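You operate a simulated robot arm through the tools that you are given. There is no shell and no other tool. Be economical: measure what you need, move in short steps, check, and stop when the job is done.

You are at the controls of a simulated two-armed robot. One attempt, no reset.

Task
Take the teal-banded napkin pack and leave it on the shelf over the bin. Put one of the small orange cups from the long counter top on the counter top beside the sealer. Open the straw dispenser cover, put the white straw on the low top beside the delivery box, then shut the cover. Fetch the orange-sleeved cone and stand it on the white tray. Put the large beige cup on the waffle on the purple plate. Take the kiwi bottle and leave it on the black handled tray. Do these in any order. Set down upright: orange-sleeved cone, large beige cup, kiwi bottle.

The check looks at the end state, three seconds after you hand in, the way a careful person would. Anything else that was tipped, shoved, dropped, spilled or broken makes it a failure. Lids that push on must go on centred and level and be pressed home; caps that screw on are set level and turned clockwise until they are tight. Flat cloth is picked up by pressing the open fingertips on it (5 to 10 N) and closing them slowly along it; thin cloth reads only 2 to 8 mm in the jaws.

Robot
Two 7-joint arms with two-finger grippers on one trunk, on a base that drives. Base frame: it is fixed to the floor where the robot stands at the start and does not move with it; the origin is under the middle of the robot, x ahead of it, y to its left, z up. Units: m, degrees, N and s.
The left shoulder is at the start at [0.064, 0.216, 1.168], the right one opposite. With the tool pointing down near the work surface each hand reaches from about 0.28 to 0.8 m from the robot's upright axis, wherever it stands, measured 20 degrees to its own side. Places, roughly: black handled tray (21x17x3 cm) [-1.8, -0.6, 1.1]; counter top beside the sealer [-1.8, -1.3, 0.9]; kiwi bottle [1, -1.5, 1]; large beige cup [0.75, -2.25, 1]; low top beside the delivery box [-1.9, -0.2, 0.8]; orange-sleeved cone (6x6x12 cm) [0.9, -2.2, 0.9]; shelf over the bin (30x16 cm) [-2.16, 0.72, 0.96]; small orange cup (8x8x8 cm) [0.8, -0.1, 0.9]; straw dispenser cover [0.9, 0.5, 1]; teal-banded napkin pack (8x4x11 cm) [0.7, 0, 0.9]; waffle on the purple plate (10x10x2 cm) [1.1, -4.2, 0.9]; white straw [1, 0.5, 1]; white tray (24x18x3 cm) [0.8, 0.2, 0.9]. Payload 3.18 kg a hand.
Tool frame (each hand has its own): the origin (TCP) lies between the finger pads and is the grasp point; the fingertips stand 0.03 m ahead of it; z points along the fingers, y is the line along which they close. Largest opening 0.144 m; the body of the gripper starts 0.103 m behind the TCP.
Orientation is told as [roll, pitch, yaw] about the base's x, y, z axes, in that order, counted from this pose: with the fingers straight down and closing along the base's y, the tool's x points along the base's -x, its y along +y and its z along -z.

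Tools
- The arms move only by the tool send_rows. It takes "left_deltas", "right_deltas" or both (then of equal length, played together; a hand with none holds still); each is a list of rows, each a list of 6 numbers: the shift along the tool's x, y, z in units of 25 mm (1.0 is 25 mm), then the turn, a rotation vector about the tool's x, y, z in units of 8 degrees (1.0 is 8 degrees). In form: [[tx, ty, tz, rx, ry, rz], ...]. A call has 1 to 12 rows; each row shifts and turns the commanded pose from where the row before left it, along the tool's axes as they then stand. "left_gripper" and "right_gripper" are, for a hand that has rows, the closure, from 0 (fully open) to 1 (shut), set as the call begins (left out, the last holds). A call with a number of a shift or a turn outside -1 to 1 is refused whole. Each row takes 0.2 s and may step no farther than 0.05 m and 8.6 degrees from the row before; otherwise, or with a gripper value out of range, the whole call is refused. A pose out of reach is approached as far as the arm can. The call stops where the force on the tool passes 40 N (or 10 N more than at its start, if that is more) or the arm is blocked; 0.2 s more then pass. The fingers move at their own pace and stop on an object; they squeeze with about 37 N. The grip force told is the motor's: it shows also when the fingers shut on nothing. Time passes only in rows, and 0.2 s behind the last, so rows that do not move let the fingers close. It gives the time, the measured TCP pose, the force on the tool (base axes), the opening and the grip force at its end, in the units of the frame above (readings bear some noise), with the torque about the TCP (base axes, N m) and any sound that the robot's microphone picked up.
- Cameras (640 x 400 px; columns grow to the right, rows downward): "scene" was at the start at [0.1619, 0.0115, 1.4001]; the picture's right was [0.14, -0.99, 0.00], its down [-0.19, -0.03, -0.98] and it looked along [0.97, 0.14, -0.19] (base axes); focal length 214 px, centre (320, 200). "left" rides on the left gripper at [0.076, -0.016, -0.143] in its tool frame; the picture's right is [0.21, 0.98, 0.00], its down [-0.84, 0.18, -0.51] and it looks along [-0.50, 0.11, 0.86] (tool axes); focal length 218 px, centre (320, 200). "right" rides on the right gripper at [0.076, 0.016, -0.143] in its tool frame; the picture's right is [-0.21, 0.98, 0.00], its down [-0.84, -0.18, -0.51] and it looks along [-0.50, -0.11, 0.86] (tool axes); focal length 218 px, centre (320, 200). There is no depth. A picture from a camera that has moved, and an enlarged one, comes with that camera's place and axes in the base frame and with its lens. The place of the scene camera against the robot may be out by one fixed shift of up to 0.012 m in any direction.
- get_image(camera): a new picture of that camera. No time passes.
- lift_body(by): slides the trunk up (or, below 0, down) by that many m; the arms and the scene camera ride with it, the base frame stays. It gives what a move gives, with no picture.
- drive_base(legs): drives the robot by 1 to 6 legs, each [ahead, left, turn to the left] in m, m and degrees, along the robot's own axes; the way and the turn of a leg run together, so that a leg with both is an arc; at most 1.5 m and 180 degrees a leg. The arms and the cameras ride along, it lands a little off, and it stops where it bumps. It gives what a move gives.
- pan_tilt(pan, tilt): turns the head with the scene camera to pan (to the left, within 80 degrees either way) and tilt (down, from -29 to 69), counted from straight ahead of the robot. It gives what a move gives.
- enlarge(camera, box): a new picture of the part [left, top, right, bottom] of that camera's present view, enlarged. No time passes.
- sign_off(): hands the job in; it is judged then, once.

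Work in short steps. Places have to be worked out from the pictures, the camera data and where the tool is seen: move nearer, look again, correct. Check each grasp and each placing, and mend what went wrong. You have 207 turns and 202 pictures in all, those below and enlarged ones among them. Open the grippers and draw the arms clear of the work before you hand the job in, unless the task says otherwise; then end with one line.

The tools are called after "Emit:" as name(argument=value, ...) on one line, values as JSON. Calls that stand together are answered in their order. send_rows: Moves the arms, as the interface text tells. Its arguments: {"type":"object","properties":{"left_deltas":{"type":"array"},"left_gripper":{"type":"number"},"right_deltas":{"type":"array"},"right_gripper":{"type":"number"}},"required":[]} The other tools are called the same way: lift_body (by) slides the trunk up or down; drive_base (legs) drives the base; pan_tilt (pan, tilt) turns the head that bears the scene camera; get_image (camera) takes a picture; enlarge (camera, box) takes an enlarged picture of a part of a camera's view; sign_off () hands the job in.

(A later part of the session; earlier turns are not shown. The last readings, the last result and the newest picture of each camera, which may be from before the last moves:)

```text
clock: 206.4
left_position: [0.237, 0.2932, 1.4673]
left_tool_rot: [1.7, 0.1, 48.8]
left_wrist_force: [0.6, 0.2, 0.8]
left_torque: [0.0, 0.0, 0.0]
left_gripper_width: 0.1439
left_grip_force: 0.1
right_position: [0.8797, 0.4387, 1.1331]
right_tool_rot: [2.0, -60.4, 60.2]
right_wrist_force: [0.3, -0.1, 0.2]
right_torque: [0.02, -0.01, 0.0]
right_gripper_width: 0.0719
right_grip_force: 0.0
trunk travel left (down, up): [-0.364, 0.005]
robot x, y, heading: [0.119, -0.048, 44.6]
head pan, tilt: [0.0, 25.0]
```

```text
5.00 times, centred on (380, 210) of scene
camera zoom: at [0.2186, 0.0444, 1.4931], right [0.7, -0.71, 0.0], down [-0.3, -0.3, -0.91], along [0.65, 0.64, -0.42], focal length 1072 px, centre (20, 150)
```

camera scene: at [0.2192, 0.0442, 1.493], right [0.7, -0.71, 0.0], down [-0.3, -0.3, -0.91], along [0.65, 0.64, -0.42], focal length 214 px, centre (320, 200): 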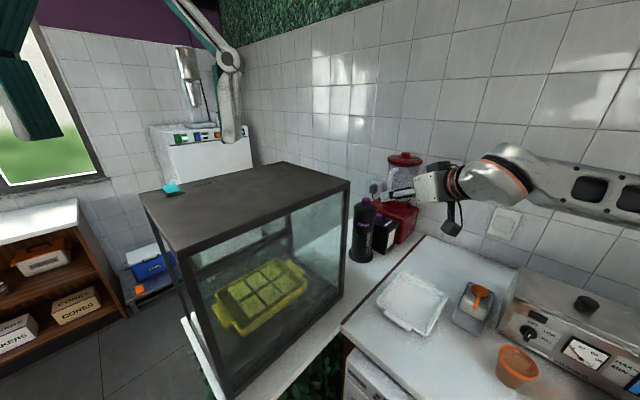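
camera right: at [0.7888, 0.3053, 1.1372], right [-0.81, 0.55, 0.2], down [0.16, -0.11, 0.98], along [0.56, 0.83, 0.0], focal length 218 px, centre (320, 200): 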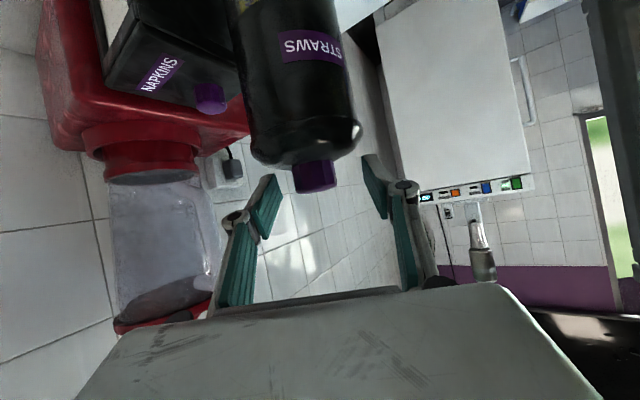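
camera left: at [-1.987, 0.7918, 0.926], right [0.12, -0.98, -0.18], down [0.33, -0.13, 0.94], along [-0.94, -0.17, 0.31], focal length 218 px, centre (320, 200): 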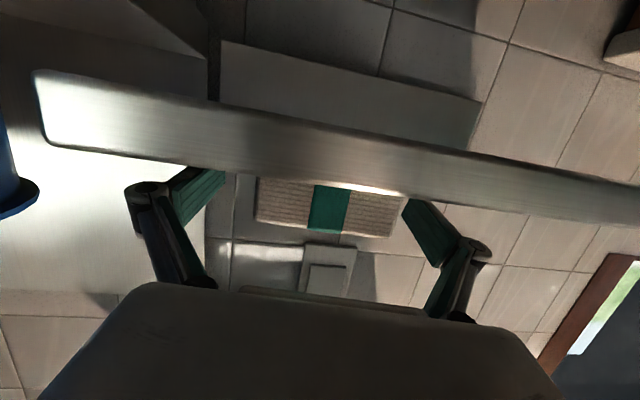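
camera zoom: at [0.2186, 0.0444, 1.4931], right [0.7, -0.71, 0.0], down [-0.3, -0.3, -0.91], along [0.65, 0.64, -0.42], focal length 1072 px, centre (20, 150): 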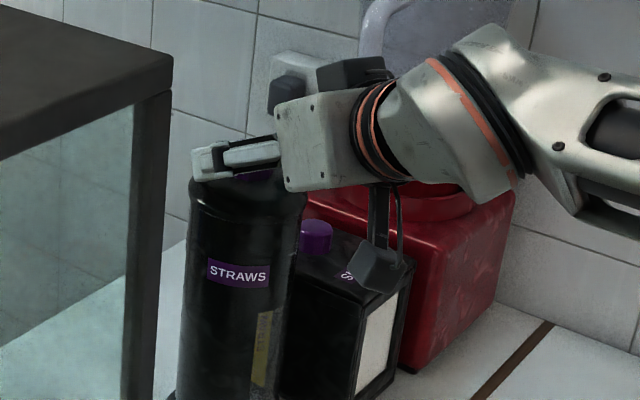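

Knob is between the pads, slightly low; I lower 5 mm and close.

Emit:
send_rows(right_deltas=[[0.2, -0.05, 0.15, 0, 0, 0], [0, 0, 0, 0, 0, 0]])

Emit:
send_rows(right_deltas=[[0, 0, 0, 0, 0, 0], [0, 0, 0, 0, 0, 0], [0, 0, 0, 0, 0, 0], [0, 0, 0, 0, 0, 0]], right_gripper=1.0)

Emit:
get_image(camera="right")

```text
clock: 207.0
left_position: [0.2378, 0.2922, 1.4673]
left_tool_rot: [1.7, 0.1, 48.8]
left_wrist_force: [-0.2, 0.1, 0.5]
left_torque: [0.04, 0.04, 0.03]
left_gripper_width: 0.1441
left_grip_force: 0.1
right_position: [0.8802, 0.4397, 1.1263]
right_tool_rot: [2.0, -60.6, 60.5]
right_wrist_force: [0.0, -0.3, 4.1]
right_torque: [-0.02, -0.17, 0.0]
right_gripper_width: 0.0725
right_grip_force: 0.5
trunk travel left (down, up): [-0.364, 0.005]
robot x, y, heading: [0.1151, -0.0461, 44.5]
head pan, tilt: [0.0, 25.0]
```

```text
clock: 208.0
left_position: [0.2381, 0.2888, 1.4674]
left_tool_rot: [1.8, 0.0, 48.7]
left_wrist_force: [0.1, -0.9, -0.1]
left_torque: [-0.01, 0.02, 0.04]
left_gripper_width: 0.144
left_grip_force: 0.0
right_position: [0.8828, 0.4371, 1.1315]
right_tool_rot: [1.9, -61.0, 60.3]
right_wrist_force: [18.7, -4.1, 23.1]
right_torque: [0.92, -1.09, -0.36]
right_gripper_width: 0.0342
right_grip_force: 45.0
trunk travel left (down, up): [-0.364, 0.005]
robot x, y, heading: [0.1163, -0.0486, 44.8]
head pan, tilt: [0.0, 25.0]
```

```text
123 pictures are left
camera right: at [0.7922, 0.3027, 1.1346], right [-0.81, 0.55, 0.2], down [0.16, -0.12, 0.98], along [0.56, 0.83, 0.01], focal length 218 px, centre (320, 200)
```

right: 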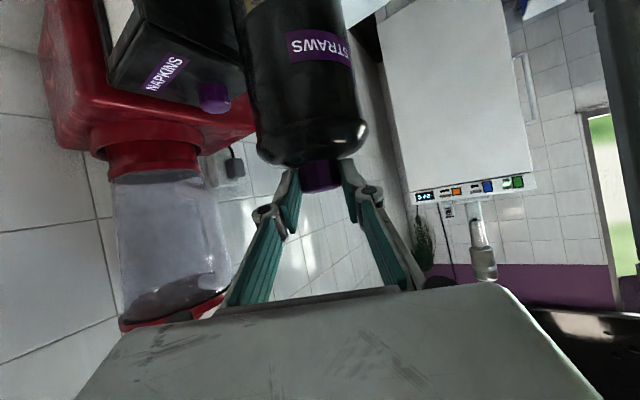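

Knob gripped (34 mm). I lift 15 mm gently and read the force to learn if the cover lifts off or is hinged.

Emit:
send_rows(right_deltas=[[-0.26, 0, -0.15, 0, 0, 0], [-0.26, 0, -0.15, 0, 0, 0], [0, 0, 0, 0, 0, 0]])

Emit:
get_image(camera="right")

Emit:
enlarge(camera="scene", box=[335, 170, 425, 250])

```text
clock: 208.8
left_position: [0.2414, 0.2905, 1.4676]
left_tool_rot: [1.7, 0.1, 48.9]
left_wrist_force: [-0.4, -0.1, 0.9]
left_torque: [0.04, 0.03, 0.01]
left_gripper_width: 0.144
left_grip_force: 0.1
right_position: [0.8839, 0.4364, 1.1359]
right_tool_rot: [2.3, -60.0, 59.9]
right_wrist_force: [15.8, -8.2, -1.9]
right_torque: [-1.53, 0.19, -0.35]
right_gripper_width: 0.0345
right_grip_force: 45.2
trunk travel left (down, up): [-0.364, 0.005]
robot x, y, heading: [0.1173, -0.0489, 44.7]
head pan, tilt: [0.0, 25.0]
```

```text
122 pictures are left
camera right: at [0.7922, 0.3028, 1.1426], right [-0.81, 0.55, 0.2], down [0.17, -0.11, 0.98], along [0.56, 0.83, 0.0], focal length 218 px, centre (320, 200)
```

right: 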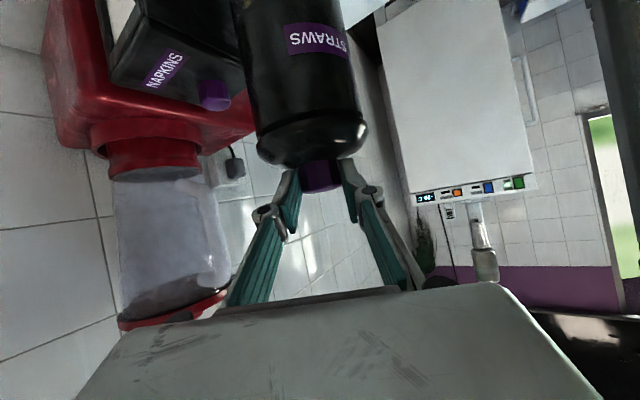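

```text
5.00 times, centred on (380, 210) of scene
camera zoom: at [0.221, 0.0428, 1.493], right [0.7, -0.71, 0.0], down [-0.3, -0.3, -0.91], along [0.65, 0.64, -0.42], focal length 1072 px, centre (20, 150)
```

zoom: 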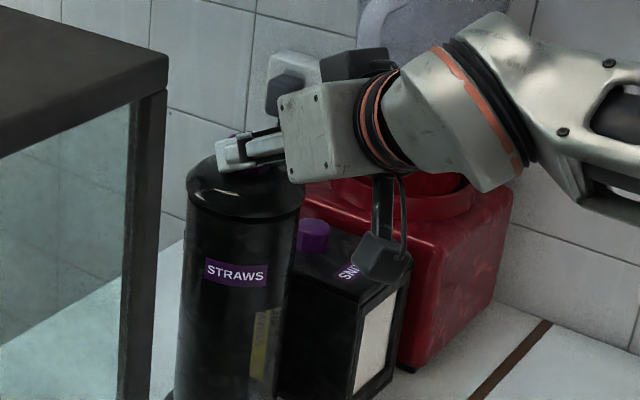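

No big vertical resistance yet. I lift another 15 mm and compare.

Emit:
send_rows(right_deltas=[[-0.26, 0, -0.15, 0, 0, 0], [-0.26, 0, -0.15, 0, 0, 0], [0, 0, 0, 0, 0, 0]])

Emit:
enlarge(camera="scene", box=[335, 170, 425, 280])

```text
clock: 209.6
left_position: [0.2392, 0.2904, 1.4682]
left_tool_rot: [1.8, 0.1, 48.8]
left_wrist_force: [-0.2, 0.7, -0.2]
left_torque: [0.01, 0.0, 0.0]
left_gripper_width: 0.1441
left_grip_force: 0.1
right_position: [0.8835, 0.4364, 1.1558]
right_tool_rot: [2.2, -60.5, 60.2]
right_wrist_force: [11.7, -14.4, -1.5]
right_torque: [-1.09, 0.05, -0.38]
right_gripper_width: 0.0343
right_grip_force: 45.7
trunk travel left (down, up): [-0.364, 0.005]
robot x, y, heading: [0.1156, -0.0484, 44.5]
head pan, tilt: [0.0, 25.0]
```

```text
3.64 times, centred on (380, 225) of scene
camera zoom: at [0.2207, 0.0419, 1.4931], right [0.7, -0.71, 0.0], down [-0.3, -0.3, -0.91], along [0.65, 0.64, -0.42], focal length 780 px, centre (102, 109)
```

zoom: 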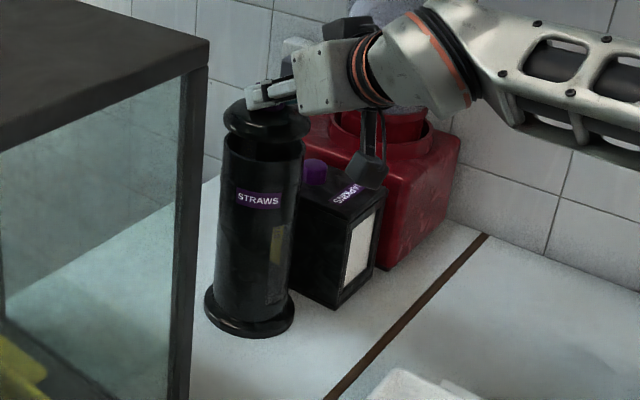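

It is a lift-off lid. I raise it clear of the cylinder another 5 cm.

Emit:
send_rows(right_deltas=[[-0.43, 0, -0.25, 0, 0, 0], [-0.43, 0, -0.25, 0, 0, 0], [-0.43, 0, -0.25, 0, 0, 0], [-0.43, 0, -0.25, 0, 0, 0], [-0.43, 0, -0.25, 0, 0, 0]])

Emit:
enlarge(camera="scene", box=[335, 150, 425, 280])

Emit:
get_image(camera="right")

```text
clock: 210.8
left_position: [0.2402, 0.2904, 1.4679]
left_tool_rot: [1.7, 0.2, 48.8]
left_wrist_force: [-0.1, 0.5, 0.2]
left_torque: [0.01, 0.02, 0.03]
left_gripper_width: 0.1438
left_grip_force: 0.0
right_position: [0.8835, 0.4375, 1.2173]
right_tool_rot: [2.2, -60.5, 60.2]
right_wrist_force: [11.7, -11.4, -1.1]
right_torque: [-0.34, -0.34, -0.49]
right_gripper_width: 0.0344
right_grip_force: 45.1
trunk travel left (down, up): [-0.364, 0.005]
robot x, y, heading: [0.1191, -0.0477, 44.5]
head pan, tilt: [0.0, 25.0]
```

```text
3.08 times, centred on (380, 215) of scene
camera zoom: at [0.2205, 0.0422, 1.4931], right [0.7, -0.71, 0.0], down [-0.3, -0.3, -0.91], along [0.64, 0.64, -0.42], focal length 660 px, centre (135, 154)
```

zoom: 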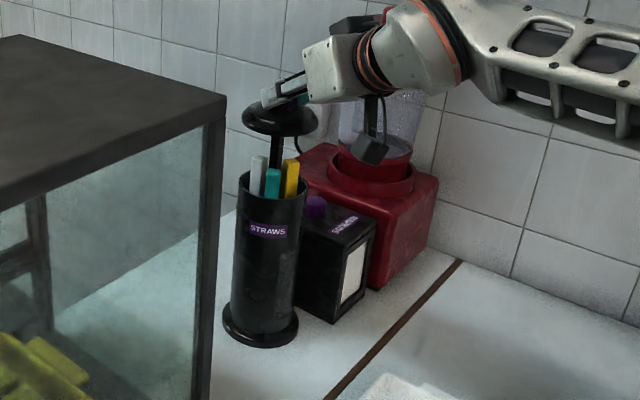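

```text
118 pictures are left
camera right: at [0.7927, 0.3024, 1.2225], right [-0.81, 0.55, 0.2], down [0.16, -0.12, 0.98], along [0.56, 0.83, 0.01], focal length 218 px, centre (320, 200)
```

right: 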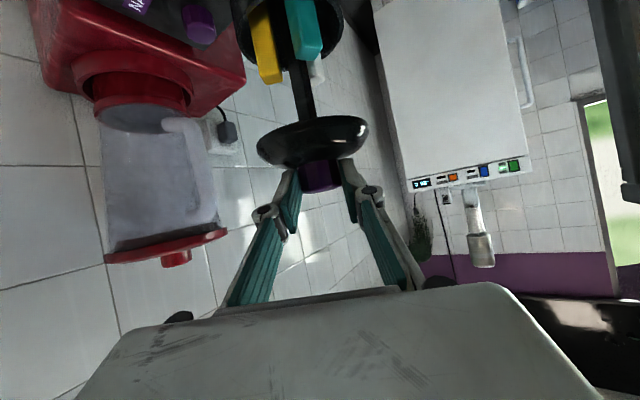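

It's a pull-up lid on a centre post; white, teal and yellow straws show. I lift further until it reaches its stop or enough clearance.

Emit:
send_rows(right_deltas=[[-0.43, 0, -0.25, 0, 0, 0], [-0.43, 0, -0.25, 0, 0, 0], [-0.43, 0, -0.25, 0, 0, 0], [-0.43, 0, -0.25, 0, 0, 0]])

Emit:
enlarge(camera="scene", box=[335, 150, 425, 280])

```text
clock: 211.8
left_position: [0.2401, 0.2922, 1.4676]
left_tool_rot: [1.7, 0.1, 48.8]
left_wrist_force: [-0.8, -0.6, -0.1]
left_torque: [-0.02, 0.02, 0.02]
left_gripper_width: 0.1439
left_grip_force: 0.1
right_position: [0.8831, 0.4371, 1.2674]
right_tool_rot: [2.3, -60.4, 60.3]
right_wrist_force: [10.5, -5.4, -0.6]
right_torque: [-0.29, -0.25, -0.34]
right_gripper_width: 0.0346
right_grip_force: 44.9
trunk travel left (down, up): [-0.364, 0.005]
robot x, y, heading: [0.1167, -0.0466, 44.7]
head pan, tilt: [0.0, 25.0]
```

```text
3.08 times, centred on (380, 215) of scene
camera zoom: at [0.2204, 0.0431, 1.4931], right [0.7, -0.71, 0.0], down [-0.3, -0.3, -0.91], along [0.64, 0.64, -0.42], focal length 660 px, centre (135, 154)
```

zoom: 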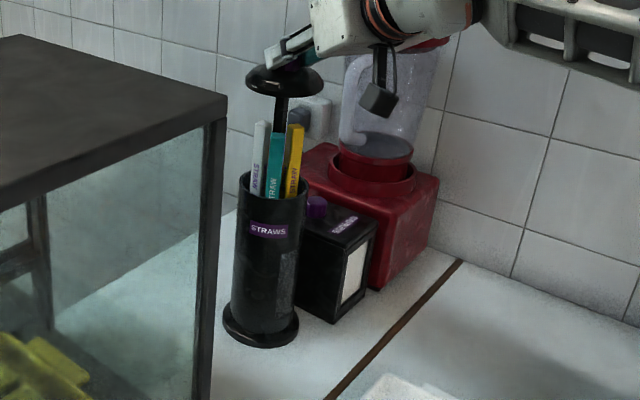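

The straws rise with the lid. I raise a little more toward its stop, then test whether it stays up by loosening the grip.

Emit:
send_rows(right_deltas=[[-0.35, 0, -0.2, 0, 0, 0], [-0.35, 0, -0.2, 0, 0, 0], [-0.35, 0, -0.2, 0, 0, 0], [0, 0, 0, 0, 0, 0]])

Emit:
send_rows(right_deltas=[[0, 0, 0, 0, 0, 0], [0, 0, 0, 0, 0, 0], [0, 0, 0, 0, 0, 0]], right_gripper=0.65)

Emit:
get_image(camera="right")

Emit:
enlarge(camera="scene", box=[335, 150, 425, 280])

```text
clock: 212.8
left_position: [0.2407, 0.2922, 1.4664]
left_tool_rot: [1.6, 0.1, 48.8]
left_wrist_force: [0.3, -0.7, -0.2]
left_torque: [0.0, 0.01, -0.01]
left_gripper_width: 0.144
left_grip_force: 0.2
right_position: [0.8829, 0.4375, 1.293]
right_tool_rot: [2.3, -60.0, 60.1]
right_wrist_force: [-1.1, -10.9, -20.8]
right_torque: [-0.22, -0.34, 0.15]
right_gripper_width: 0.0345
right_grip_force: 45.1
trunk travel left (down, up): [-0.364, 0.005]
robot x, y, heading: [0.1137, -0.0503, 44.4]
head pan, tilt: [0.0, 25.0]
```

```text
clock: 213.6
left_position: [0.2369, 0.2926, 1.4672]
left_tool_rot: [1.6, 0.2, 48.8]
left_wrist_force: [-0.1, 1.1, 0.6]
left_torque: [0.0, 0.0, 0.0]
left_gripper_width: 0.144
left_grip_force: 0.0
right_position: [0.8828, 0.438, 1.2997]
right_tool_rot: [2.1, -60.4, 60.4]
right_wrist_force: [-0.5, 0.4, 0.1]
right_torque: [-0.01, -0.03, -0.07]
right_gripper_width: 0.0507
right_grip_force: 0.0
trunk travel left (down, up): [-0.364, 0.005]
robot x, y, heading: [0.1181, -0.0492, 44.9]
head pan, tilt: [0.0, 25.0]
```

```text
116 pictures are left
camera right: at [0.7916, 0.3034, 1.304], right [-0.81, 0.55, 0.2], down [0.16, -0.12, 0.98], along [0.56, 0.83, 0.01], focal length 218 px, centre (320, 200)
```

right: 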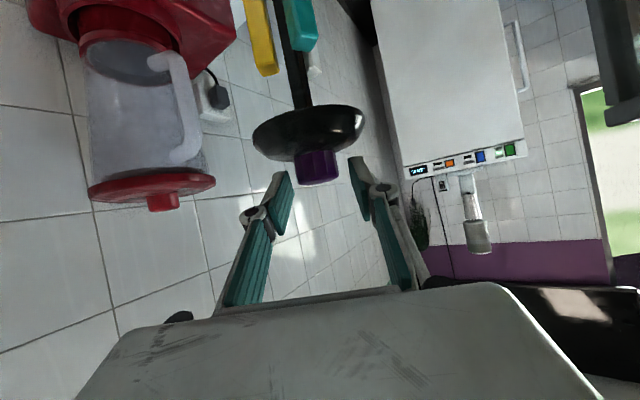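

```text
3.08 times, centred on (380, 215) of scene
camera zoom: at [0.2181, 0.044, 1.4932], right [0.7, -0.71, 0.0], down [-0.3, -0.3, -0.91], along [0.65, 0.64, -0.42], focal length 660 px, centre (135, 154)
```

zoom: 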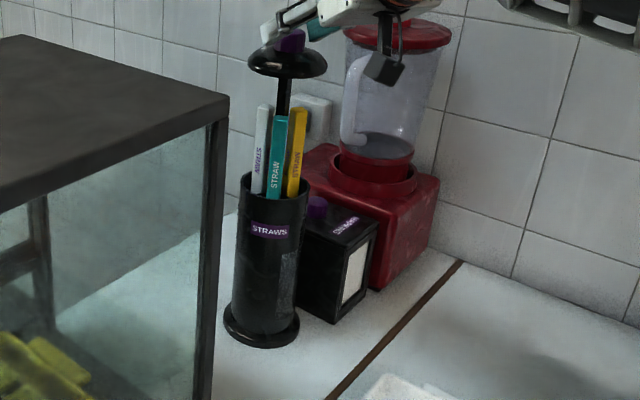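

The lid stays up by itself. I zoom with the right camera to locate the white straw around the post.

Emit:
enlarge(camera="right", box=[220, 0, 380, 130])

Emit:
enlarge(camera="scene", box=[360, 170, 410, 230])

```text
3.08 times, centred on (300, 65) of right
camera zoom: at [0.7916, 0.3034, 1.304], right [-0.81, 0.55, 0.2], down [0.16, -0.12, 0.98], along [0.56, 0.83, 0.01], focal length 672 px, centre (382, 615)
```

zoom: 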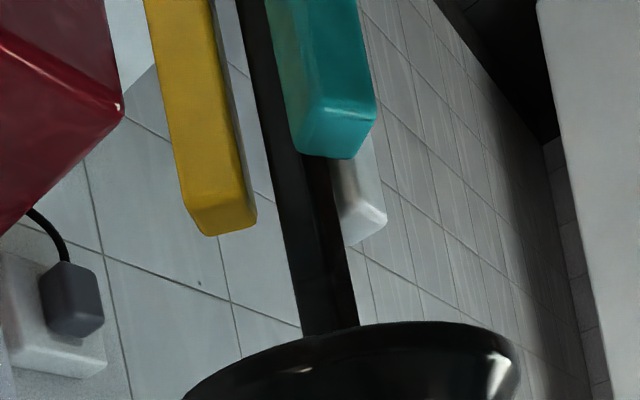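

```text
6.67 times, centred on (385, 200) of scene
camera zoom: at [0.2181, 0.044, 1.4932], right [0.7, -0.71, 0.0], down [-0.3, -0.3, -0.91], along [0.65, 0.64, -0.42], focal length 1430 px, centre (-113, 200)
```

zoom: 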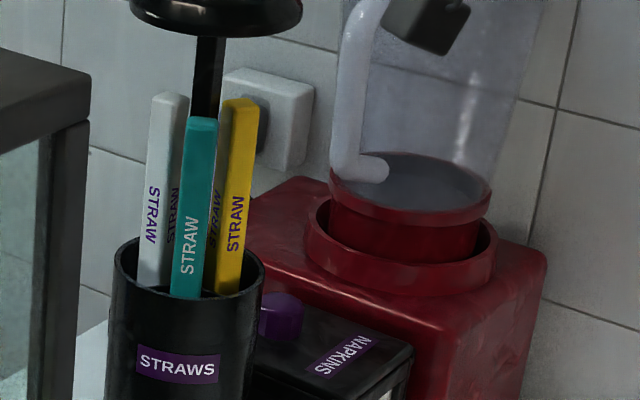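

White straw top ≈(0.885, 0.472, 1.20), behind the post as seen from this side, so it must be taken from the left (heading ~0°) with the left arm over the case. First I withdraw the right hand along its approach line.

Emit:
send_rows(right_deltas=[[0, 0, -0.4, 0, 0, 0], [0, 0, -1, 0, 0, 0], [0, 0, -1, 0, 0, 0], [0, 0, -1, 0, 0, 0], [0, 0, -1, 0, 0, 0], [0, 0, -1, 0, 0, 0], [0, -0.3, -1, 0, 0, 0], [0, -0.3, -1, 0, 0, 0], [0, -0.3, -1, 0, 0, 0], [0, -0.3, -1, 0, 0, 0]], right_gripper=0.4)

Emit:
drive_base(legs=[[-0.3, 0, 0], [0, 0, -45], [-0.1, 0, 0]])

Emit:
get_image(camera="scene")

```text
clock: 215.8
left_position: [0.2371, 0.2915, 1.4666]
left_tool_rot: [1.6, 0.0, 48.8]
left_wrist_force: [0.5, -0.7, 0.2]
left_torque: [0.0, -0.01, 0.02]
left_gripper_width: 0.1441
left_grip_force: 0.2
right_position: [0.814, 0.2413, 1.4148]
right_tool_rot: [1.9, -60.5, 60.3]
right_wrist_force: [0.1, -0.1, -0.5]
right_torque: [-0.05, 0.04, 0.01]
right_gripper_width: 0.0864
right_grip_force: 0.2
trunk travel left (down, up): [-0.364, 0.005]
robot x, y, heading: [0.1166, -0.0496, 44.5]
head pan, tilt: [0.0, 25.0]
```

```text
clock: 220.7
left_position: [0.1316, -0.1052, 1.4659]
left_tool_rot: [1.7, 0.1, 3.5]
left_wrist_force: [-0.9, -0.1, -0.9]
left_torque: [0.0, -0.01, 0.03]
left_gripper_width: 0.1438
left_grip_force: 0.2
right_position: [0.5009, -0.5512, 1.414]
right_tool_rot: [2.0, -60.5, 15.0]
right_wrist_force: [-0.6, 0.5, -1.2]
right_torque: [0.01, -0.01, 0.01]
right_gripper_width: 0.0864
right_grip_force: 0.1
trunk travel left (down, up): [-0.364, 0.005]
robot x, y, heading: [-0.1946, -0.2579, -1.0]
head pan, tilt: [0.0, 25.0]
```

```text
112 pictures are left
camera scene: at [-0.0561, -0.2608, 1.4931], right [-0.01, -1.0, 0.0], down [-0.42, 0.01, -0.91], along [0.91, -0.01, -0.42], focal length 214 px, centre (320, 200)
```

scene: 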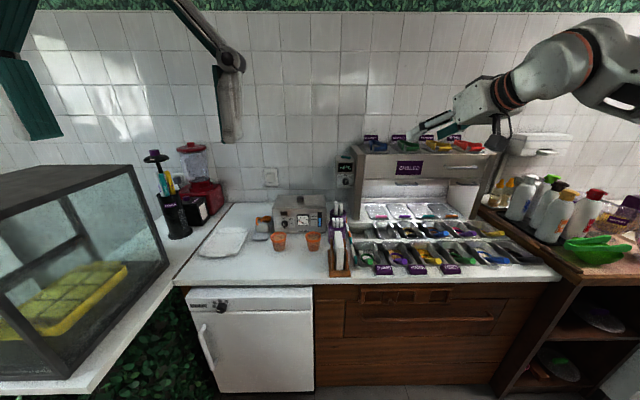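

I tuck the right hand back while extending and pitching the left hand forward at height, in the free area.

Emit:
send_rows(left_deltas=[[-1, 0.8, 0, 0, -0.5, 0], [-0.998, 0.8, 0.07, 0, -0.5, 0], [-0.99, 0.8, 0.139, 0, -0.5, 0], [-0.978, 0.8, 0.208, 0, -0.5, 0], [-0.961, 0.8, 0.276, 0, -0.5, 0], [-0.94, 0.8, 0.342, 0, -0.5, 0], [-0.914, 0.8, 0.407, 0, -0.5, 0], [-0.883, 0.8, 0.469, 0, -0.5, 0], [-0.848, 0.8, 0.53, 0, -0.5, 0], [-0.809, 0.8, 0.588, 0, -0.5, 0]], right_deltas=[[0.5, 0, -0.866, 0, 0.5, 0], [0.559, 0, -0.829, 0, 0.5, 0], [0.616, 0, -0.788, 0, 0.5, 0], [0.669, 0, -0.743, 0, 0.5, 0], [0.719, 0, -0.695, 0, 0.5, 0], [0.766, 0, -0.643, 0, 0.5, 0], [0.809, 0, -0.588, 0, 0.5, 0], [0.848, 0, -0.53, 0, 0.5, 0], [0.883, 0, -0.469, 0, 0.5, 0], [0.914, 0, -0.407, 0, 0.5, 0]], left_gripper=0.45)

Emit:
get_image(camera="scene")

```text
clock: 222.8
left_position: [0.3692, 0.1091, 1.4722]
left_tool_rot: [2.0, -40.0, 2.2]
left_wrist_force: [0.2, 0.1, 0.7]
left_torque: [-0.01, -0.01, -0.01]
left_gripper_width: 0.0794
left_grip_force: 0.1
right_position: [0.4213, -0.5752, 1.4122]
right_tool_rot: [1.4, -47.1, 15.6]
right_wrist_force: [-0.5, 0.4, 0.7]
right_torque: [0.0, -0.01, 0.02]
right_gripper_width: 0.0865
right_grip_force: 0.1
right hand out of reach, approached as far as the arm can: row 4, 5, 6, 7, 8, 9, 10
trunk travel left (down, up): [-0.364, 0.005]
robot x, y, heading: [-0.201, -0.2572, -1.1]
head pan, tilt: [0.0, 25.0]
```

```text
111 pictures are left
camera scene: at [-0.0553, -0.2599, 1.4931], right [-0.01, -1.0, 0.0], down [-0.42, 0.01, -0.91], along [0.91, -0.01, -0.42], focal length 214 px, centre (320, 200)
```

scene: 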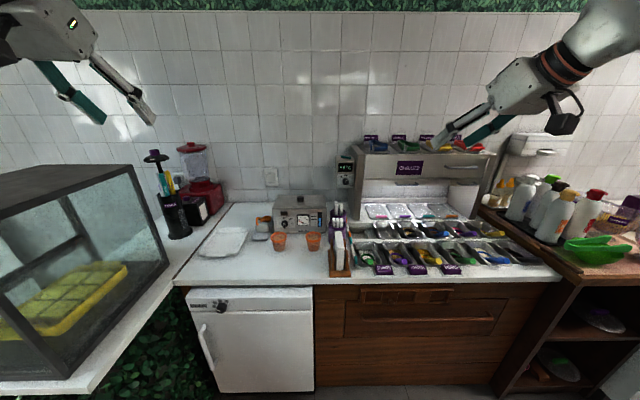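

I shift left 0.2 m then forward in two moves, watching the left arm's clearance over the case.

Emit:
drive_base(legs=[[0, 0.2, 1], [0.2, 0, 0]])

Emit:
pan_tilt(pan=30, tilt=10)

Emit:
get_image(camera="scene")

```text
clock: 226.4
left_position: [0.5646, 0.3162, 1.4725]
left_tool_rot: [2.1, -39.8, 3.0]
left_wrist_force: [0.1, 0.2, -0.3]
left_torque: [0.01, 0.02, 0.01]
left_gripper_width: 0.0792
left_grip_force: 0.1
right_position: [0.6272, -0.3651, 1.4114]
right_tool_rot: [1.5, -47.1, 16.5]
right_wrist_force: [1.2, 0.3, 0.5]
right_torque: [-0.05, 0.01, 0.03]
right_gripper_width: 0.0863
right_grip_force: 0.1
trunk travel left (down, up): [-0.364, 0.005]
robot x, y, heading: [-0.0009, -0.0569, 0.2]
head pan, tilt: [0.0, 25.0]
```

```text
clock: 227.4
left_position: [0.5638, 0.3173, 1.473]
left_tool_rot: [2.1, -39.9, 3.0]
left_wrist_force: [-0.1, -0.6, 0.6]
left_torque: [0.01, 0.01, 0.01]
left_gripper_width: 0.0791
left_grip_force: 0.2
right_position: [0.6274, -0.3647, 1.4121]
right_tool_rot: [1.5, -47.1, 16.5]
right_wrist_force: [0.2, 0.2, 0.5]
right_torque: [0.01, 0.03, 0.02]
right_gripper_width: 0.0866
right_grip_force: 0.1
trunk travel left (down, up): [-0.364, 0.005]
robot x, y, heading: [0.007, -0.0584, 0.2]
head pan, tilt: [30.0, 10.0]
```

```text
110 pictures are left
camera scene: at [0.134, -0.0123, 1.5175], right [0.5, -0.87, 0.0], down [-0.15, -0.09, -0.98], along [0.85, 0.49, -0.17], focal length 214 px, centre (320, 200)
```

scene: 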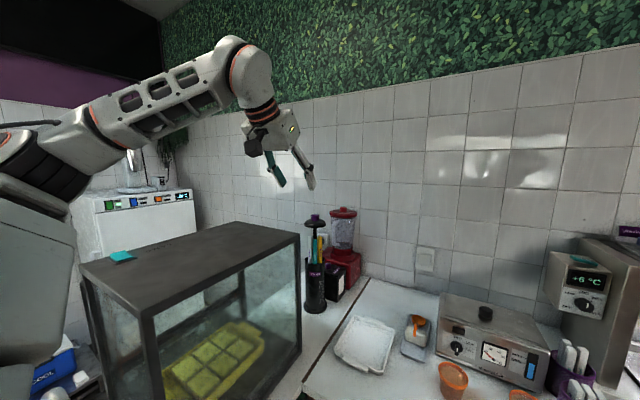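

The forearm and elbow pass well above the case. I drive 0.18 m further and look with the left camera.

Emit:
drive_base(legs=[[0.18, 0, 0]])

Emit:
get_image(camera="left")

Emit:
get_image(camera="scene")

```text
clock: 229.0
left_position: [0.7129, 0.3273, 1.4772]
left_tool_rot: [2.6, -40.2, 4.2]
left_wrist_force: [-0.1, -0.2, 0.6]
left_torque: [-0.01, 0.01, -0.02]
left_gripper_width: 0.0792
left_grip_force: 0.1
right_position: [0.7883, -0.3561, 1.4196]
right_tool_rot: [1.3, -47.9, 17.7]
right_wrist_force: [0.6, 0.5, 0.3]
right_torque: [-0.03, 0.01, 0.01]
right_gripper_width: 0.0866
right_grip_force: 0.2
trunk travel left (down, up): [-0.364, 0.005]
robot x, y, heading: [0.1777, -0.0597, 1.1]
head pan, tilt: [30.0, 10.0]
stopped in leg 1: the robot was blocked; the commanded pose is now the measured one
```

```text
109 pictures are left
camera left: at [0.564, 0.2938, 1.5349], right [-0.26, 0.96, -0.1], down [0.3, 0.18, 0.94], along [0.92, 0.21, -0.33], focal length 218 px, centre (320, 200)
```

left: 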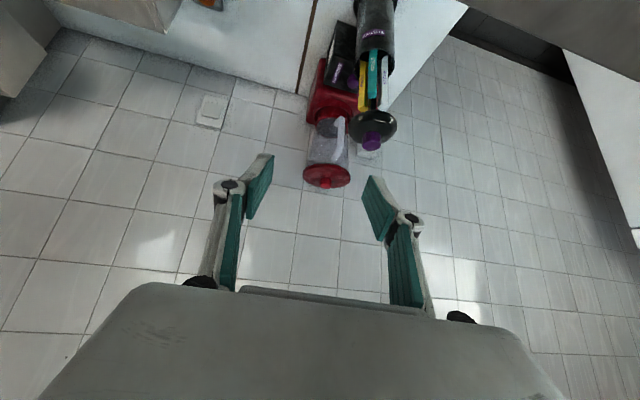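

```text
108 pictures are left
camera scene: at [0.2873, -0.0138, 1.5195], right [0.52, -0.86, 0.0], down [-0.14, -0.09, -0.99], along [0.84, 0.51, -0.16], focal length 214 px, centre (320, 200)
```

scene: 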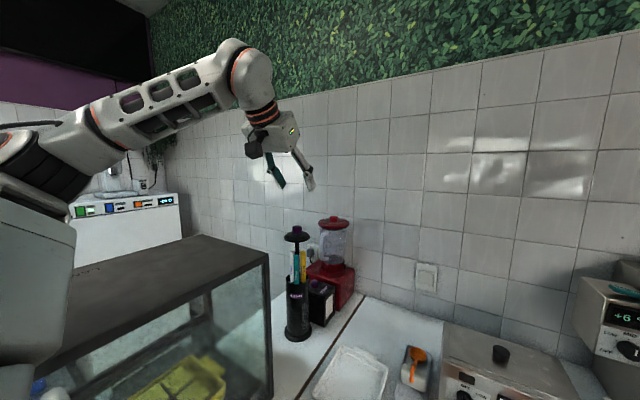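

Blocked slightly (near the limit), so I back off 3 cm. Then I bring the left hand, narrowed, toward a standoff between case edge and lid, pitch ~35°.

Emit:
drive_base(legs=[[-0.03, 0, -1]])

Emit:
send_rows(left_deltas=[[0, 0, 0, 0.1, 0.3, 0.35], [0, 0, 0, 0, 0.3, 0], [0, 0.8, 0, 0, 0, 0], [0, 0.8, 0, 0, 0, 0], [0, 0.8, 0, 0, 0, 0], [0, 0.8, 0, 0, 0, 0], [0, 0.8, 0, 0, 0, 0], [0, 0.8, 0, 0, 0, 0]], left_gripper=0.79)

Emit:
get_image(camera="left")

Emit:
get_image(camera="scene")

```text
clock: 229.8
left_position: [0.7101, 0.3145, 1.4704]
left_tool_rot: [2.3, -39.6, 2.9]
left_wrist_force: [0.3, -0.5, 0.2]
left_torque: [0.0, 0.02, 0.02]
left_gripper_width: 0.0792
left_grip_force: 0.1
right_position: [0.7691, -0.3698, 1.4129]
right_tool_rot: [1.5, -47.3, 16.2]
right_wrist_force: [0.6, 0.1, 0.5]
right_torque: [0.02, -0.06, 0.0]
right_gripper_width: 0.0863
right_grip_force: 0.0
trunk travel left (down, up): [-0.364, 0.005]
robot x, y, heading: [0.1503, -0.0574, -0.2]
head pan, tilt: [30.0, 10.0]
```

```text
clock: 231.6
left_position: [0.7123, 0.3164, 1.4643]
left_tool_rot: [4.4, -37.5, -1.3]
left_wrist_force: [-0.1, 0.0, 0.5]
left_torque: [-0.01, 0.01, 0.01]
left_gripper_width: 0.0301
left_grip_force: 0.1
left hand out of reach, approached as far as the arm can: row 1, 2, 3, 4, 5, 6, 7, 8
right_position: [0.7711, -0.3697, 1.4139]
right_tool_rot: [1.3, -47.2, 16.2]
right_wrist_force: [-0.2, -0.6, -0.2]
right_torque: [0.02, 0.0, 0.0]
right_gripper_width: 0.0865
right_grip_force: 0.0
trunk travel left (down, up): [-0.364, 0.005]
robot x, y, heading: [0.1508, -0.056, -0.2]
head pan, tilt: [30.0, 10.0]
```

```text
107 pictures are left
camera left: at [0.5653, 0.2921, 1.5289], right [-0.19, 0.98, -0.07], down [0.35, 0.13, 0.93], along [0.92, 0.15, -0.37], focal length 218 px, centre (320, 200)
```

left: 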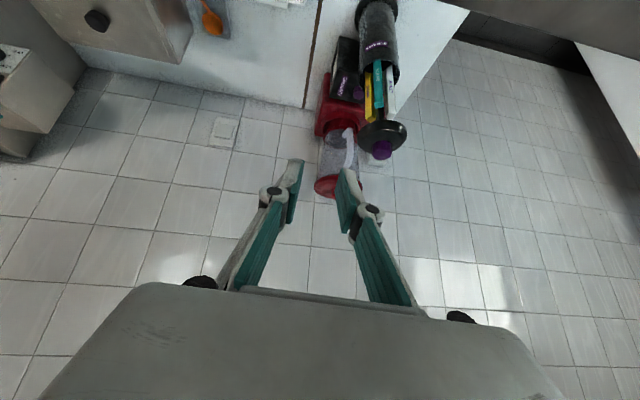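

```text
106 pictures are left
camera scene: at [0.2791, -0.013, 1.5175], right [0.5, -0.87, 0.0], down [-0.15, -0.09, -0.98], along [0.85, 0.49, -0.17], focal length 214 px, centre (320, 200)
```

scene: 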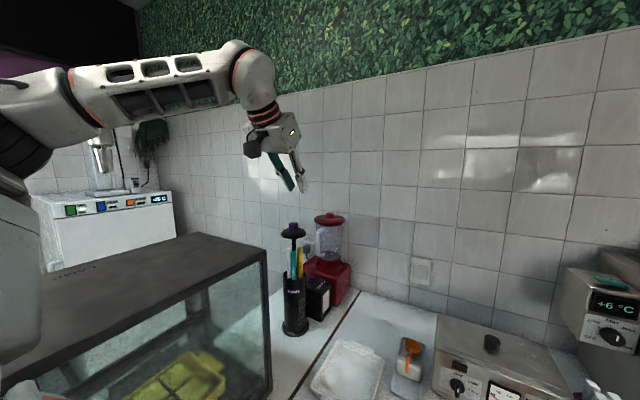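

Out of reach only because it's so high; lowering will bring it in. I descend half-way and check.

Emit:
send_rows(left_deltas=[[0.1, 0, 0.97, 0, 0, 0], [0.1, 0, 0.97, 0, 0, 0], [0.2, 0, 0.97, 0, 0, 0], [0.2, 0, 0.97, 0, 0, 0]])

Emit:
get_image(camera="scene")

```text
clock: 232.6
left_position: [0.7606, 0.3226, 1.3794]
left_tool_rot: [4.4, -37.5, -1.3]
left_wrist_force: [-0.6, -0.6, 0.7]
left_torque: [-0.02, 0.01, 0.01]
left_gripper_width: 0.0302
left_grip_force: 0.0
right_position: [0.7712, -0.3686, 1.413]
right_tool_rot: [1.4, -47.2, 16.3]
right_wrist_force: [0.0, -0.2, -0.1]
right_torque: [-0.04, -0.01, -0.02]
right_gripper_width: 0.0865
right_grip_force: 0.0
trunk travel left (down, up): [-0.364, 0.005]
robot x, y, heading: [0.1473, -0.0566, -0.3]
head pan, tilt: [30.0, 10.0]
```

```text
105 pictures are left
camera scene: at [0.28, -0.0124, 1.5174], right [0.5, -0.87, 0.0], down [-0.15, -0.09, -0.98], along [0.85, 0.49, -0.17], focal length 214 px, centre (320, 200)
```

scene: 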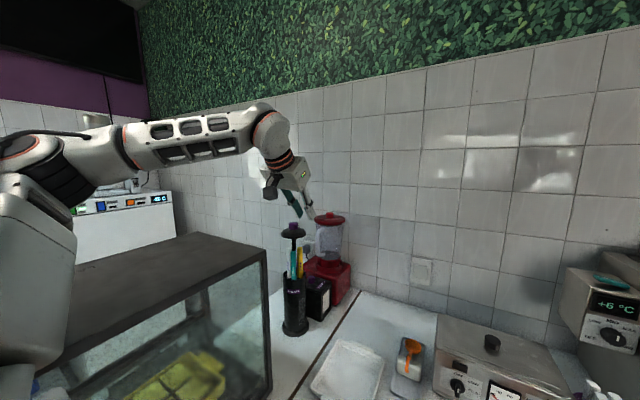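

Motion tracks now. I move left and down toward the standoff, levelling the roll.

Emit:
send_rows(left_deltas=[[0.15, 0.755, 0.35, 0.22, 0, -0.17], [0.15, 0.755, 0.35, 0.22, 0, -0.17], [0.15, 0.755, 0.35, 0, 0, 0], [0.15, 0.755, 0.35, 0, 0, 0], [0.15, 0.755, 0.35, 0, 0, 0], [0.15, 0.755, 0.35, 0, 0, 0]])

Emit:
get_image(camera="scene")

Emit:
get_image(camera="left")

```text
clock: 234.0
left_position: [0.7649, 0.4229, 1.3297]
left_tool_rot: [-1.1, -37.6, 2.3]
left_wrist_force: [0.0, -0.8, -0.2]
left_torque: [0.0, 0.02, 0.05]
left_gripper_width: 0.0301
left_grip_force: 0.0
left hand out of reach, approached as far as the arm can: row 6
right_position: [0.771, -0.3704, 1.4136]
right_tool_rot: [1.6, -47.1, 16.0]
right_wrist_force: [0.7, 0.3, 0.6]
right_torque: [0.03, 0.02, 0.04]
right_gripper_width: 0.0863
right_grip_force: 0.1
trunk travel left (down, up): [-0.364, 0.005]
robot x, y, heading: [0.1497, -0.0577, -0.3]
head pan, tilt: [30.0, 10.0]
```

```text
104 pictures are left
camera scene: at [0.2799, -0.0147, 1.5173], right [0.5, -0.87, 0.0], down [-0.15, -0.09, -0.98], along [0.85, 0.49, -0.17], focal length 214 px, centre (320, 200)
```

scene: 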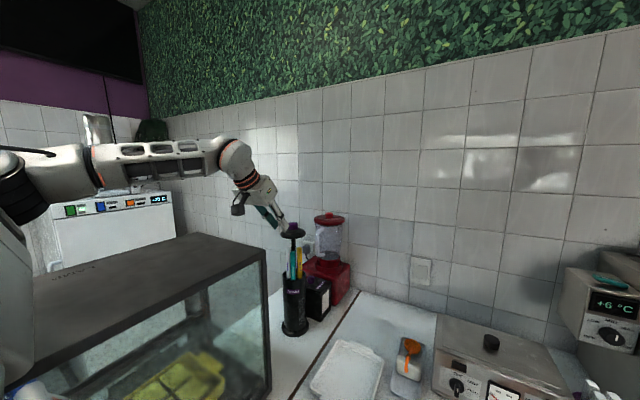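

```text
103 pictures are left
camera left: at [0.6183, 0.404, 1.3949], right [-0.19, 0.97, -0.14], down [0.35, 0.2, 0.91], along [0.92, 0.12, -0.38], focal length 218 px, centre (320, 200)
```

left: 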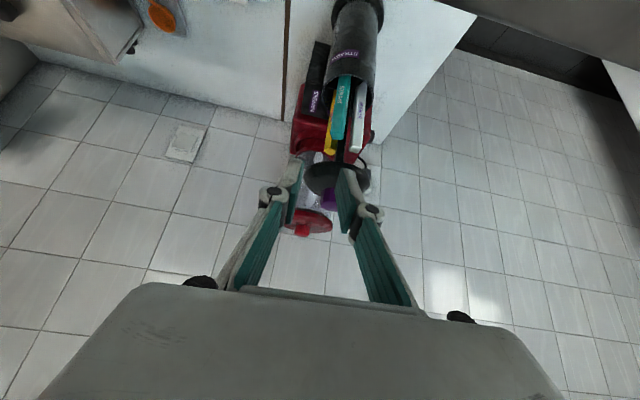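

Good view; I zoom to measure straw, post and lid from here.

Emit:
enlarge(camera="left", box=[270, 40, 410, 220])

Emit:
enlarge(camera="scene", box=[240, 180, 350, 340])

```text
2.22 times, centred on (340, 130) of left
camera zoom: at [0.6183, 0.404, 1.3949], right [-0.19, 0.97, -0.14], down [0.35, 0.2, 0.91], along [0.92, 0.12, -0.38], focal length 485 px, centre (276, 356)
```

zoom: 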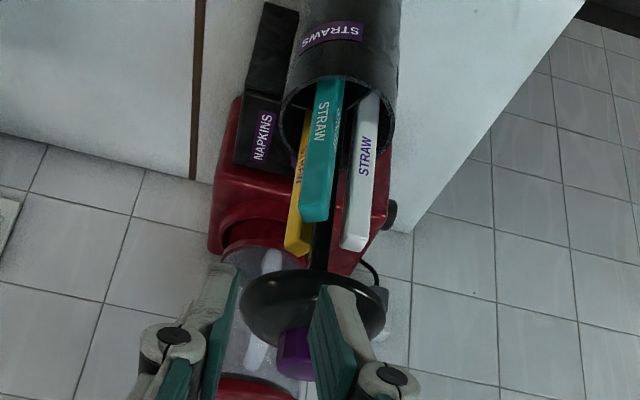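

```text
2.50 times, centred on (295, 260) of scene
camera zoom: at [0.2799, -0.0147, 1.5173], right [0.5, -0.87, 0.0], down [-0.15, -0.09, -0.98], along [0.85, 0.49, -0.17], focal length 536 px, centre (382, 50)
```

zoom: 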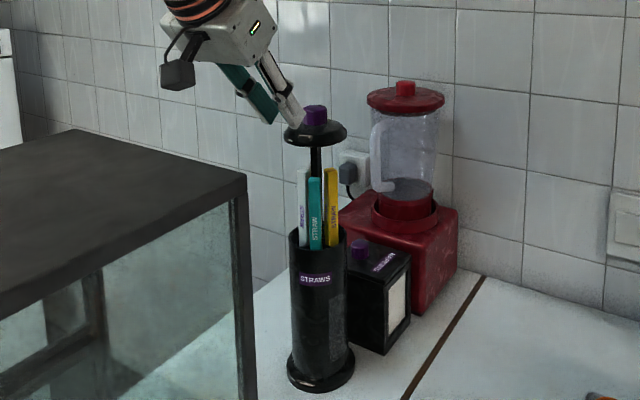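

The straw is best taken at a heading of about −15° with a steeper hand (pitch ~22°), gripping low (z≈1.11) so the hand camera clears the case. I turn the robot −15° to improve reach.

Emit:
drive_base(legs=[[0, 0, -15]])

Emit:
get_image(camera="scene")

```text
clock: 235.3
left_position: [0.8702, 0.2473, 1.3306]
left_tool_rot: [-1.2, -37.6, -12.9]
left_wrist_force: [0.3, -0.7, -0.7]
left_torque: [-0.02, -0.05, 0.01]
left_gripper_width: 0.0302
left_grip_force: 0.0
right_position: [0.6674, -0.5192, 1.4131]
right_tool_rot: [1.4, -47.2, 1.1]
right_wrist_force: [-0.2, -0.1, 0.6]
right_torque: [0.01, 0.02, -0.01]
right_gripper_width: 0.0861
right_grip_force: 0.1
trunk travel left (down, up): [-0.364, 0.005]
robot x, y, heading: [0.1496, -0.0566, -15.5]
head pan, tilt: [30.0, 10.0]
```

```text
100 pictures are left
camera scene: at [0.2877, -0.0461, 1.5174], right [0.25, -0.97, 0.0], down [-0.17, -0.04, -0.98], along [0.95, 0.25, -0.17], focal length 214 px, centre (320, 200)
```

scene: 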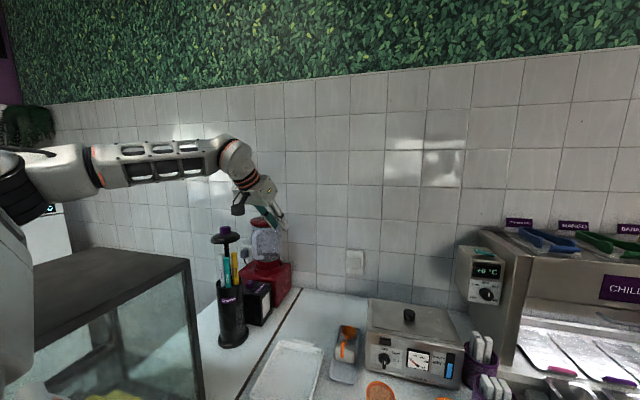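

I re-pitch the left hand to ~22° and carry it around behind the lid to the left side, staying high.

Emit:
send_rows(left_deltas=[[0.55, 0.6, -0.3, 0, 0.5, 0], [0.55, 0.7, -0.3, 0, 0.5, 0], [0.55, 0.8, -0.3, 0, 0.5, 0], [0.55, 0.85, -0.3, 0, 0.45, 0], [0.55, 0.9, -0.3, 0, 0, 0], [0.55, 0.9, -0.3, 0, 0, 0], [0.55, 0.9, -0.3, 0, 0, 0], [0.55, 0.9, -0.3, 0, 0, 0], [0.55, 0.9, -0.3, 0, 0, 0]])

Emit:
get_image(camera="left")

```text
clock: 237.3
left_position: [0.869, 0.2469, 1.3286]
left_tool_rot: [-1.1, -37.7, -12.8]
left_wrist_force: [1.3, 0.3, -0.1]
left_torque: [-0.01, 0.02, -0.04]
left_gripper_width: 0.0302
left_grip_force: 0.2
left hand out of reach, approached as far as the arm can: row 1, 2, 3, 4, 5, 6, 7, 8, 9
right_position: [0.6672, -0.5197, 1.4133]
right_tool_rot: [1.4, -47.2, 1.0]
right_wrist_force: [-0.6, -0.4, -0.1]
right_torque: [0.02, -0.04, -0.02]
right_gripper_width: 0.0865
right_grip_force: 0.0
trunk travel left (down, up): [-0.364, 0.005]
robot x, y, heading: [0.1486, -0.0549, -15.4]
head pan, tilt: [30.0, 10.0]
```

```text
99 pictures are left
camera left: at [0.7222, 0.2675, 1.3952], right [0.07, 0.99, -0.14], down [0.39, 0.1, 0.91], along [0.92, -0.12, -0.38], focal length 218 px, centre (320, 200)
```

left: 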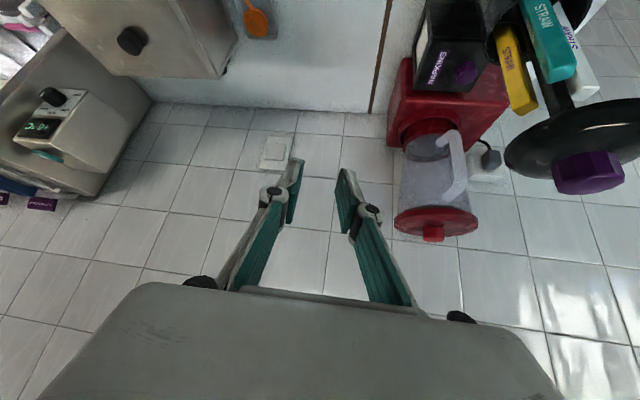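

The left arm can't get there. The right arm can if the robot faces the side counter (heading ~85°), so I back out, tuck the left hand, and re-approach that way.

Emit:
drive_base(legs=[[-0.35, 0, 0]])

Emit:
send_rows(left_deltas=[[0.79, -0.5, -0.61, 0, 0.3, 0], [0.8, -0.5, -0.58, 0, 0.3, 0], [0.82, -0.5, -0.55, 0, 0.3, 0], [0.84, -0.5, -0.5, 0, 0.3, 0], [0.86, -0.5, -0.46, 0, 0.3, 0], [0.88, -0.5, -0.42, 0, 0.3, 0], [0.9, -0.5, -0.38, 0, 0.3, 0], [0.92, -0.5, -0.34, 0, 0.3, 0], [0.94, -0.5, -0.3, 0, 0.3, 0], [0.95, -0.5, -0.26, 0, 0.3, 0]])

```text
clock: 239.6
left_position: [0.5352, 0.3391, 1.33]
left_tool_rot: [-1.1, -37.7, -13.0]
left_wrist_force: [0.2, -0.3, 0.2]
left_torque: [0.01, -0.03, -0.02]
left_gripper_width: 0.0301
left_grip_force: 0.1
right_position: [0.3301, -0.4281, 1.4135]
right_tool_rot: [1.3, -47.1, 1.0]
right_wrist_force: [0.1, -0.1, -0.2]
right_torque: [0.0, -0.02, -0.01]
right_gripper_width: 0.0865
right_grip_force: 0.1
trunk travel left (down, up): [-0.364, 0.005]
robot x, y, heading: [-0.185, 0.0399, -15.6]
head pan, tilt: [30.0, 10.0]
```

```text
clock: 241.8
left_position: [0.2655, 0.2743, 1.3324]
left_tool_rot: [-1.0, -13.5, -13.5]
left_wrist_force: [-0.4, -0.1, -0.1]
left_torque: [0.02, -0.03, 0.01]
left_gripper_width: 0.0302
left_grip_force: 0.0
right_position: [0.3312, -0.4289, 1.4129]
right_tool_rot: [1.4, -47.2, 0.9]
right_wrist_force: [0.4, -0.9, 0.1]
right_torque: [-0.01, 0.03, -0.01]
right_gripper_width: 0.0864
right_grip_force: 0.1
trunk travel left (down, up): [-0.364, 0.005]
robot x, y, heading: [-0.1872, 0.0331, -15.2]
head pan, tilt: [30.0, 10.0]
```

I step right for clearance, turn left 100°, and check.

Emit:
drive_base(legs=[[0, -0.15, 0], [0, 0, 100]])

Emit:
pan_tilt(pan=-40, tilt=15)

Emit:
get_image(camera="scene")

```text
clock: 247.9
left_position: [-0.542, 0.2923, 1.3325]
left_tool_rot: [-0.9, -13.7, 86.7]
left_wrist_force: [0.7, 0.4, 0.2]
left_torque: [-0.03, 0.02, 0.02]
left_gripper_width: 0.0303
left_grip_force: 0.0
right_position: [0.139, 0.4834, 1.4125]
right_tool_rot: [1.4, -47.2, 101.4]
right_wrist_force: [0.1, 0.2, -0.1]
right_torque: [0.02, -0.02, 0.02]
right_gripper_width: 0.0865
right_grip_force: 0.1
trunk travel left (down, up): [-0.364, 0.005]
robot x, y, heading: [-0.2261, -0.1073, 84.9]
head pan, tilt: [30.0, 10.0]
```

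```text
clock: 249.4
left_position: [-0.5415, 0.2914, 1.3322]
left_tool_rot: [-0.9, -13.8, 86.7]
left_wrist_force: [-1.2, 0.3, -0.1]
left_torque: [0.02, 0.01, 0.01]
left_gripper_width: 0.0299
left_grip_force: 0.1
right_position: [0.1392, 0.4809, 1.4127]
right_tool_rot: [1.5, -47.1, 101.3]
right_wrist_force: [-0.3, 0.2, 0.1]
right_torque: [0.01, -0.01, -0.01]
right_gripper_width: 0.0865
right_grip_force: 0.1
trunk travel left (down, up): [-0.364, 0.005]
robot x, y, heading: [-0.2233, -0.1077, 85.0]
head pan, tilt: [-40.0, 15.0]
```

```text
98 pictures are left
camera scene: at [-0.1469, -0.004, 1.5094], right [0.71, -0.71, 0.0], down [-0.18, -0.18, -0.97], along [0.68, 0.68, -0.26], focal length 214 px, centre (320, 200)
```

scene: 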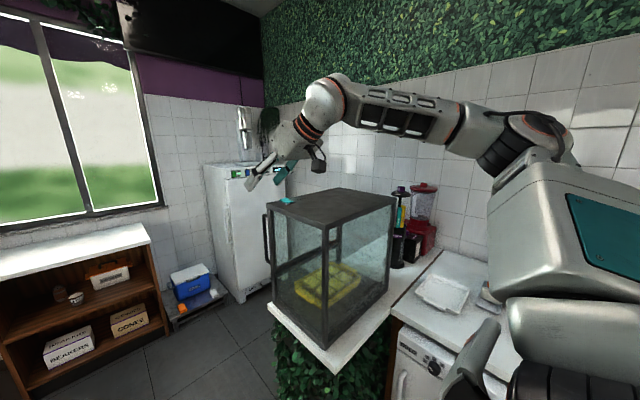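

The forearm passes high. I turn the right hand clockwise about the vertical so its fingers point toward +x.

Emit:
send_rows(right_deltas=[[0, 0, 0, 0.731, 0, 0.682], [0, 0, 0, 0.731, 0, 0.682], [0, 0, 0, 0.731, 0, 0.682], [0, 0, 0, 0.731, 0, 0.682], [0, 0, 0, 0.731, 0, 0.682], [0, 0, 0, 0.731, 0, 0.682], [0, 0, 0, 0.731, 0, 0.682], [0, 0, 0, 0.731, 0, 0.682], [0, 0, 0, 0.731, 0, 0.682], [0, 0, 0, 0.731, 0, 0.682], [0, 0, 0, 0.731, 0, 0.682], [0, 0, 0, 0.731, 0, 0.682]])

```text
clock: 252.0
left_position: [-0.5426, 0.2921, 1.3302]
left_tool_rot: [-1.0, -13.6, 86.8]
left_wrist_force: [0.0, 0.4, -0.2]
left_torque: [-0.02, 0.01, 0.0]
left_gripper_width: 0.03
left_grip_force: 0.1
right_position: [0.1379, 0.4833, 1.4129]
right_tool_rot: [0.2, -46.0, 6.1]
right_wrist_force: [-0.9, 1.4, -0.1]
right_torque: [-0.01, -0.04, 0.02]
right_gripper_width: 0.0863
right_grip_force: 0.1
trunk travel left (down, up): [-0.364, 0.005]
robot x, y, heading: [-0.2266, -0.1067, 84.8]
head pan, tilt: [-40.0, 15.0]
```

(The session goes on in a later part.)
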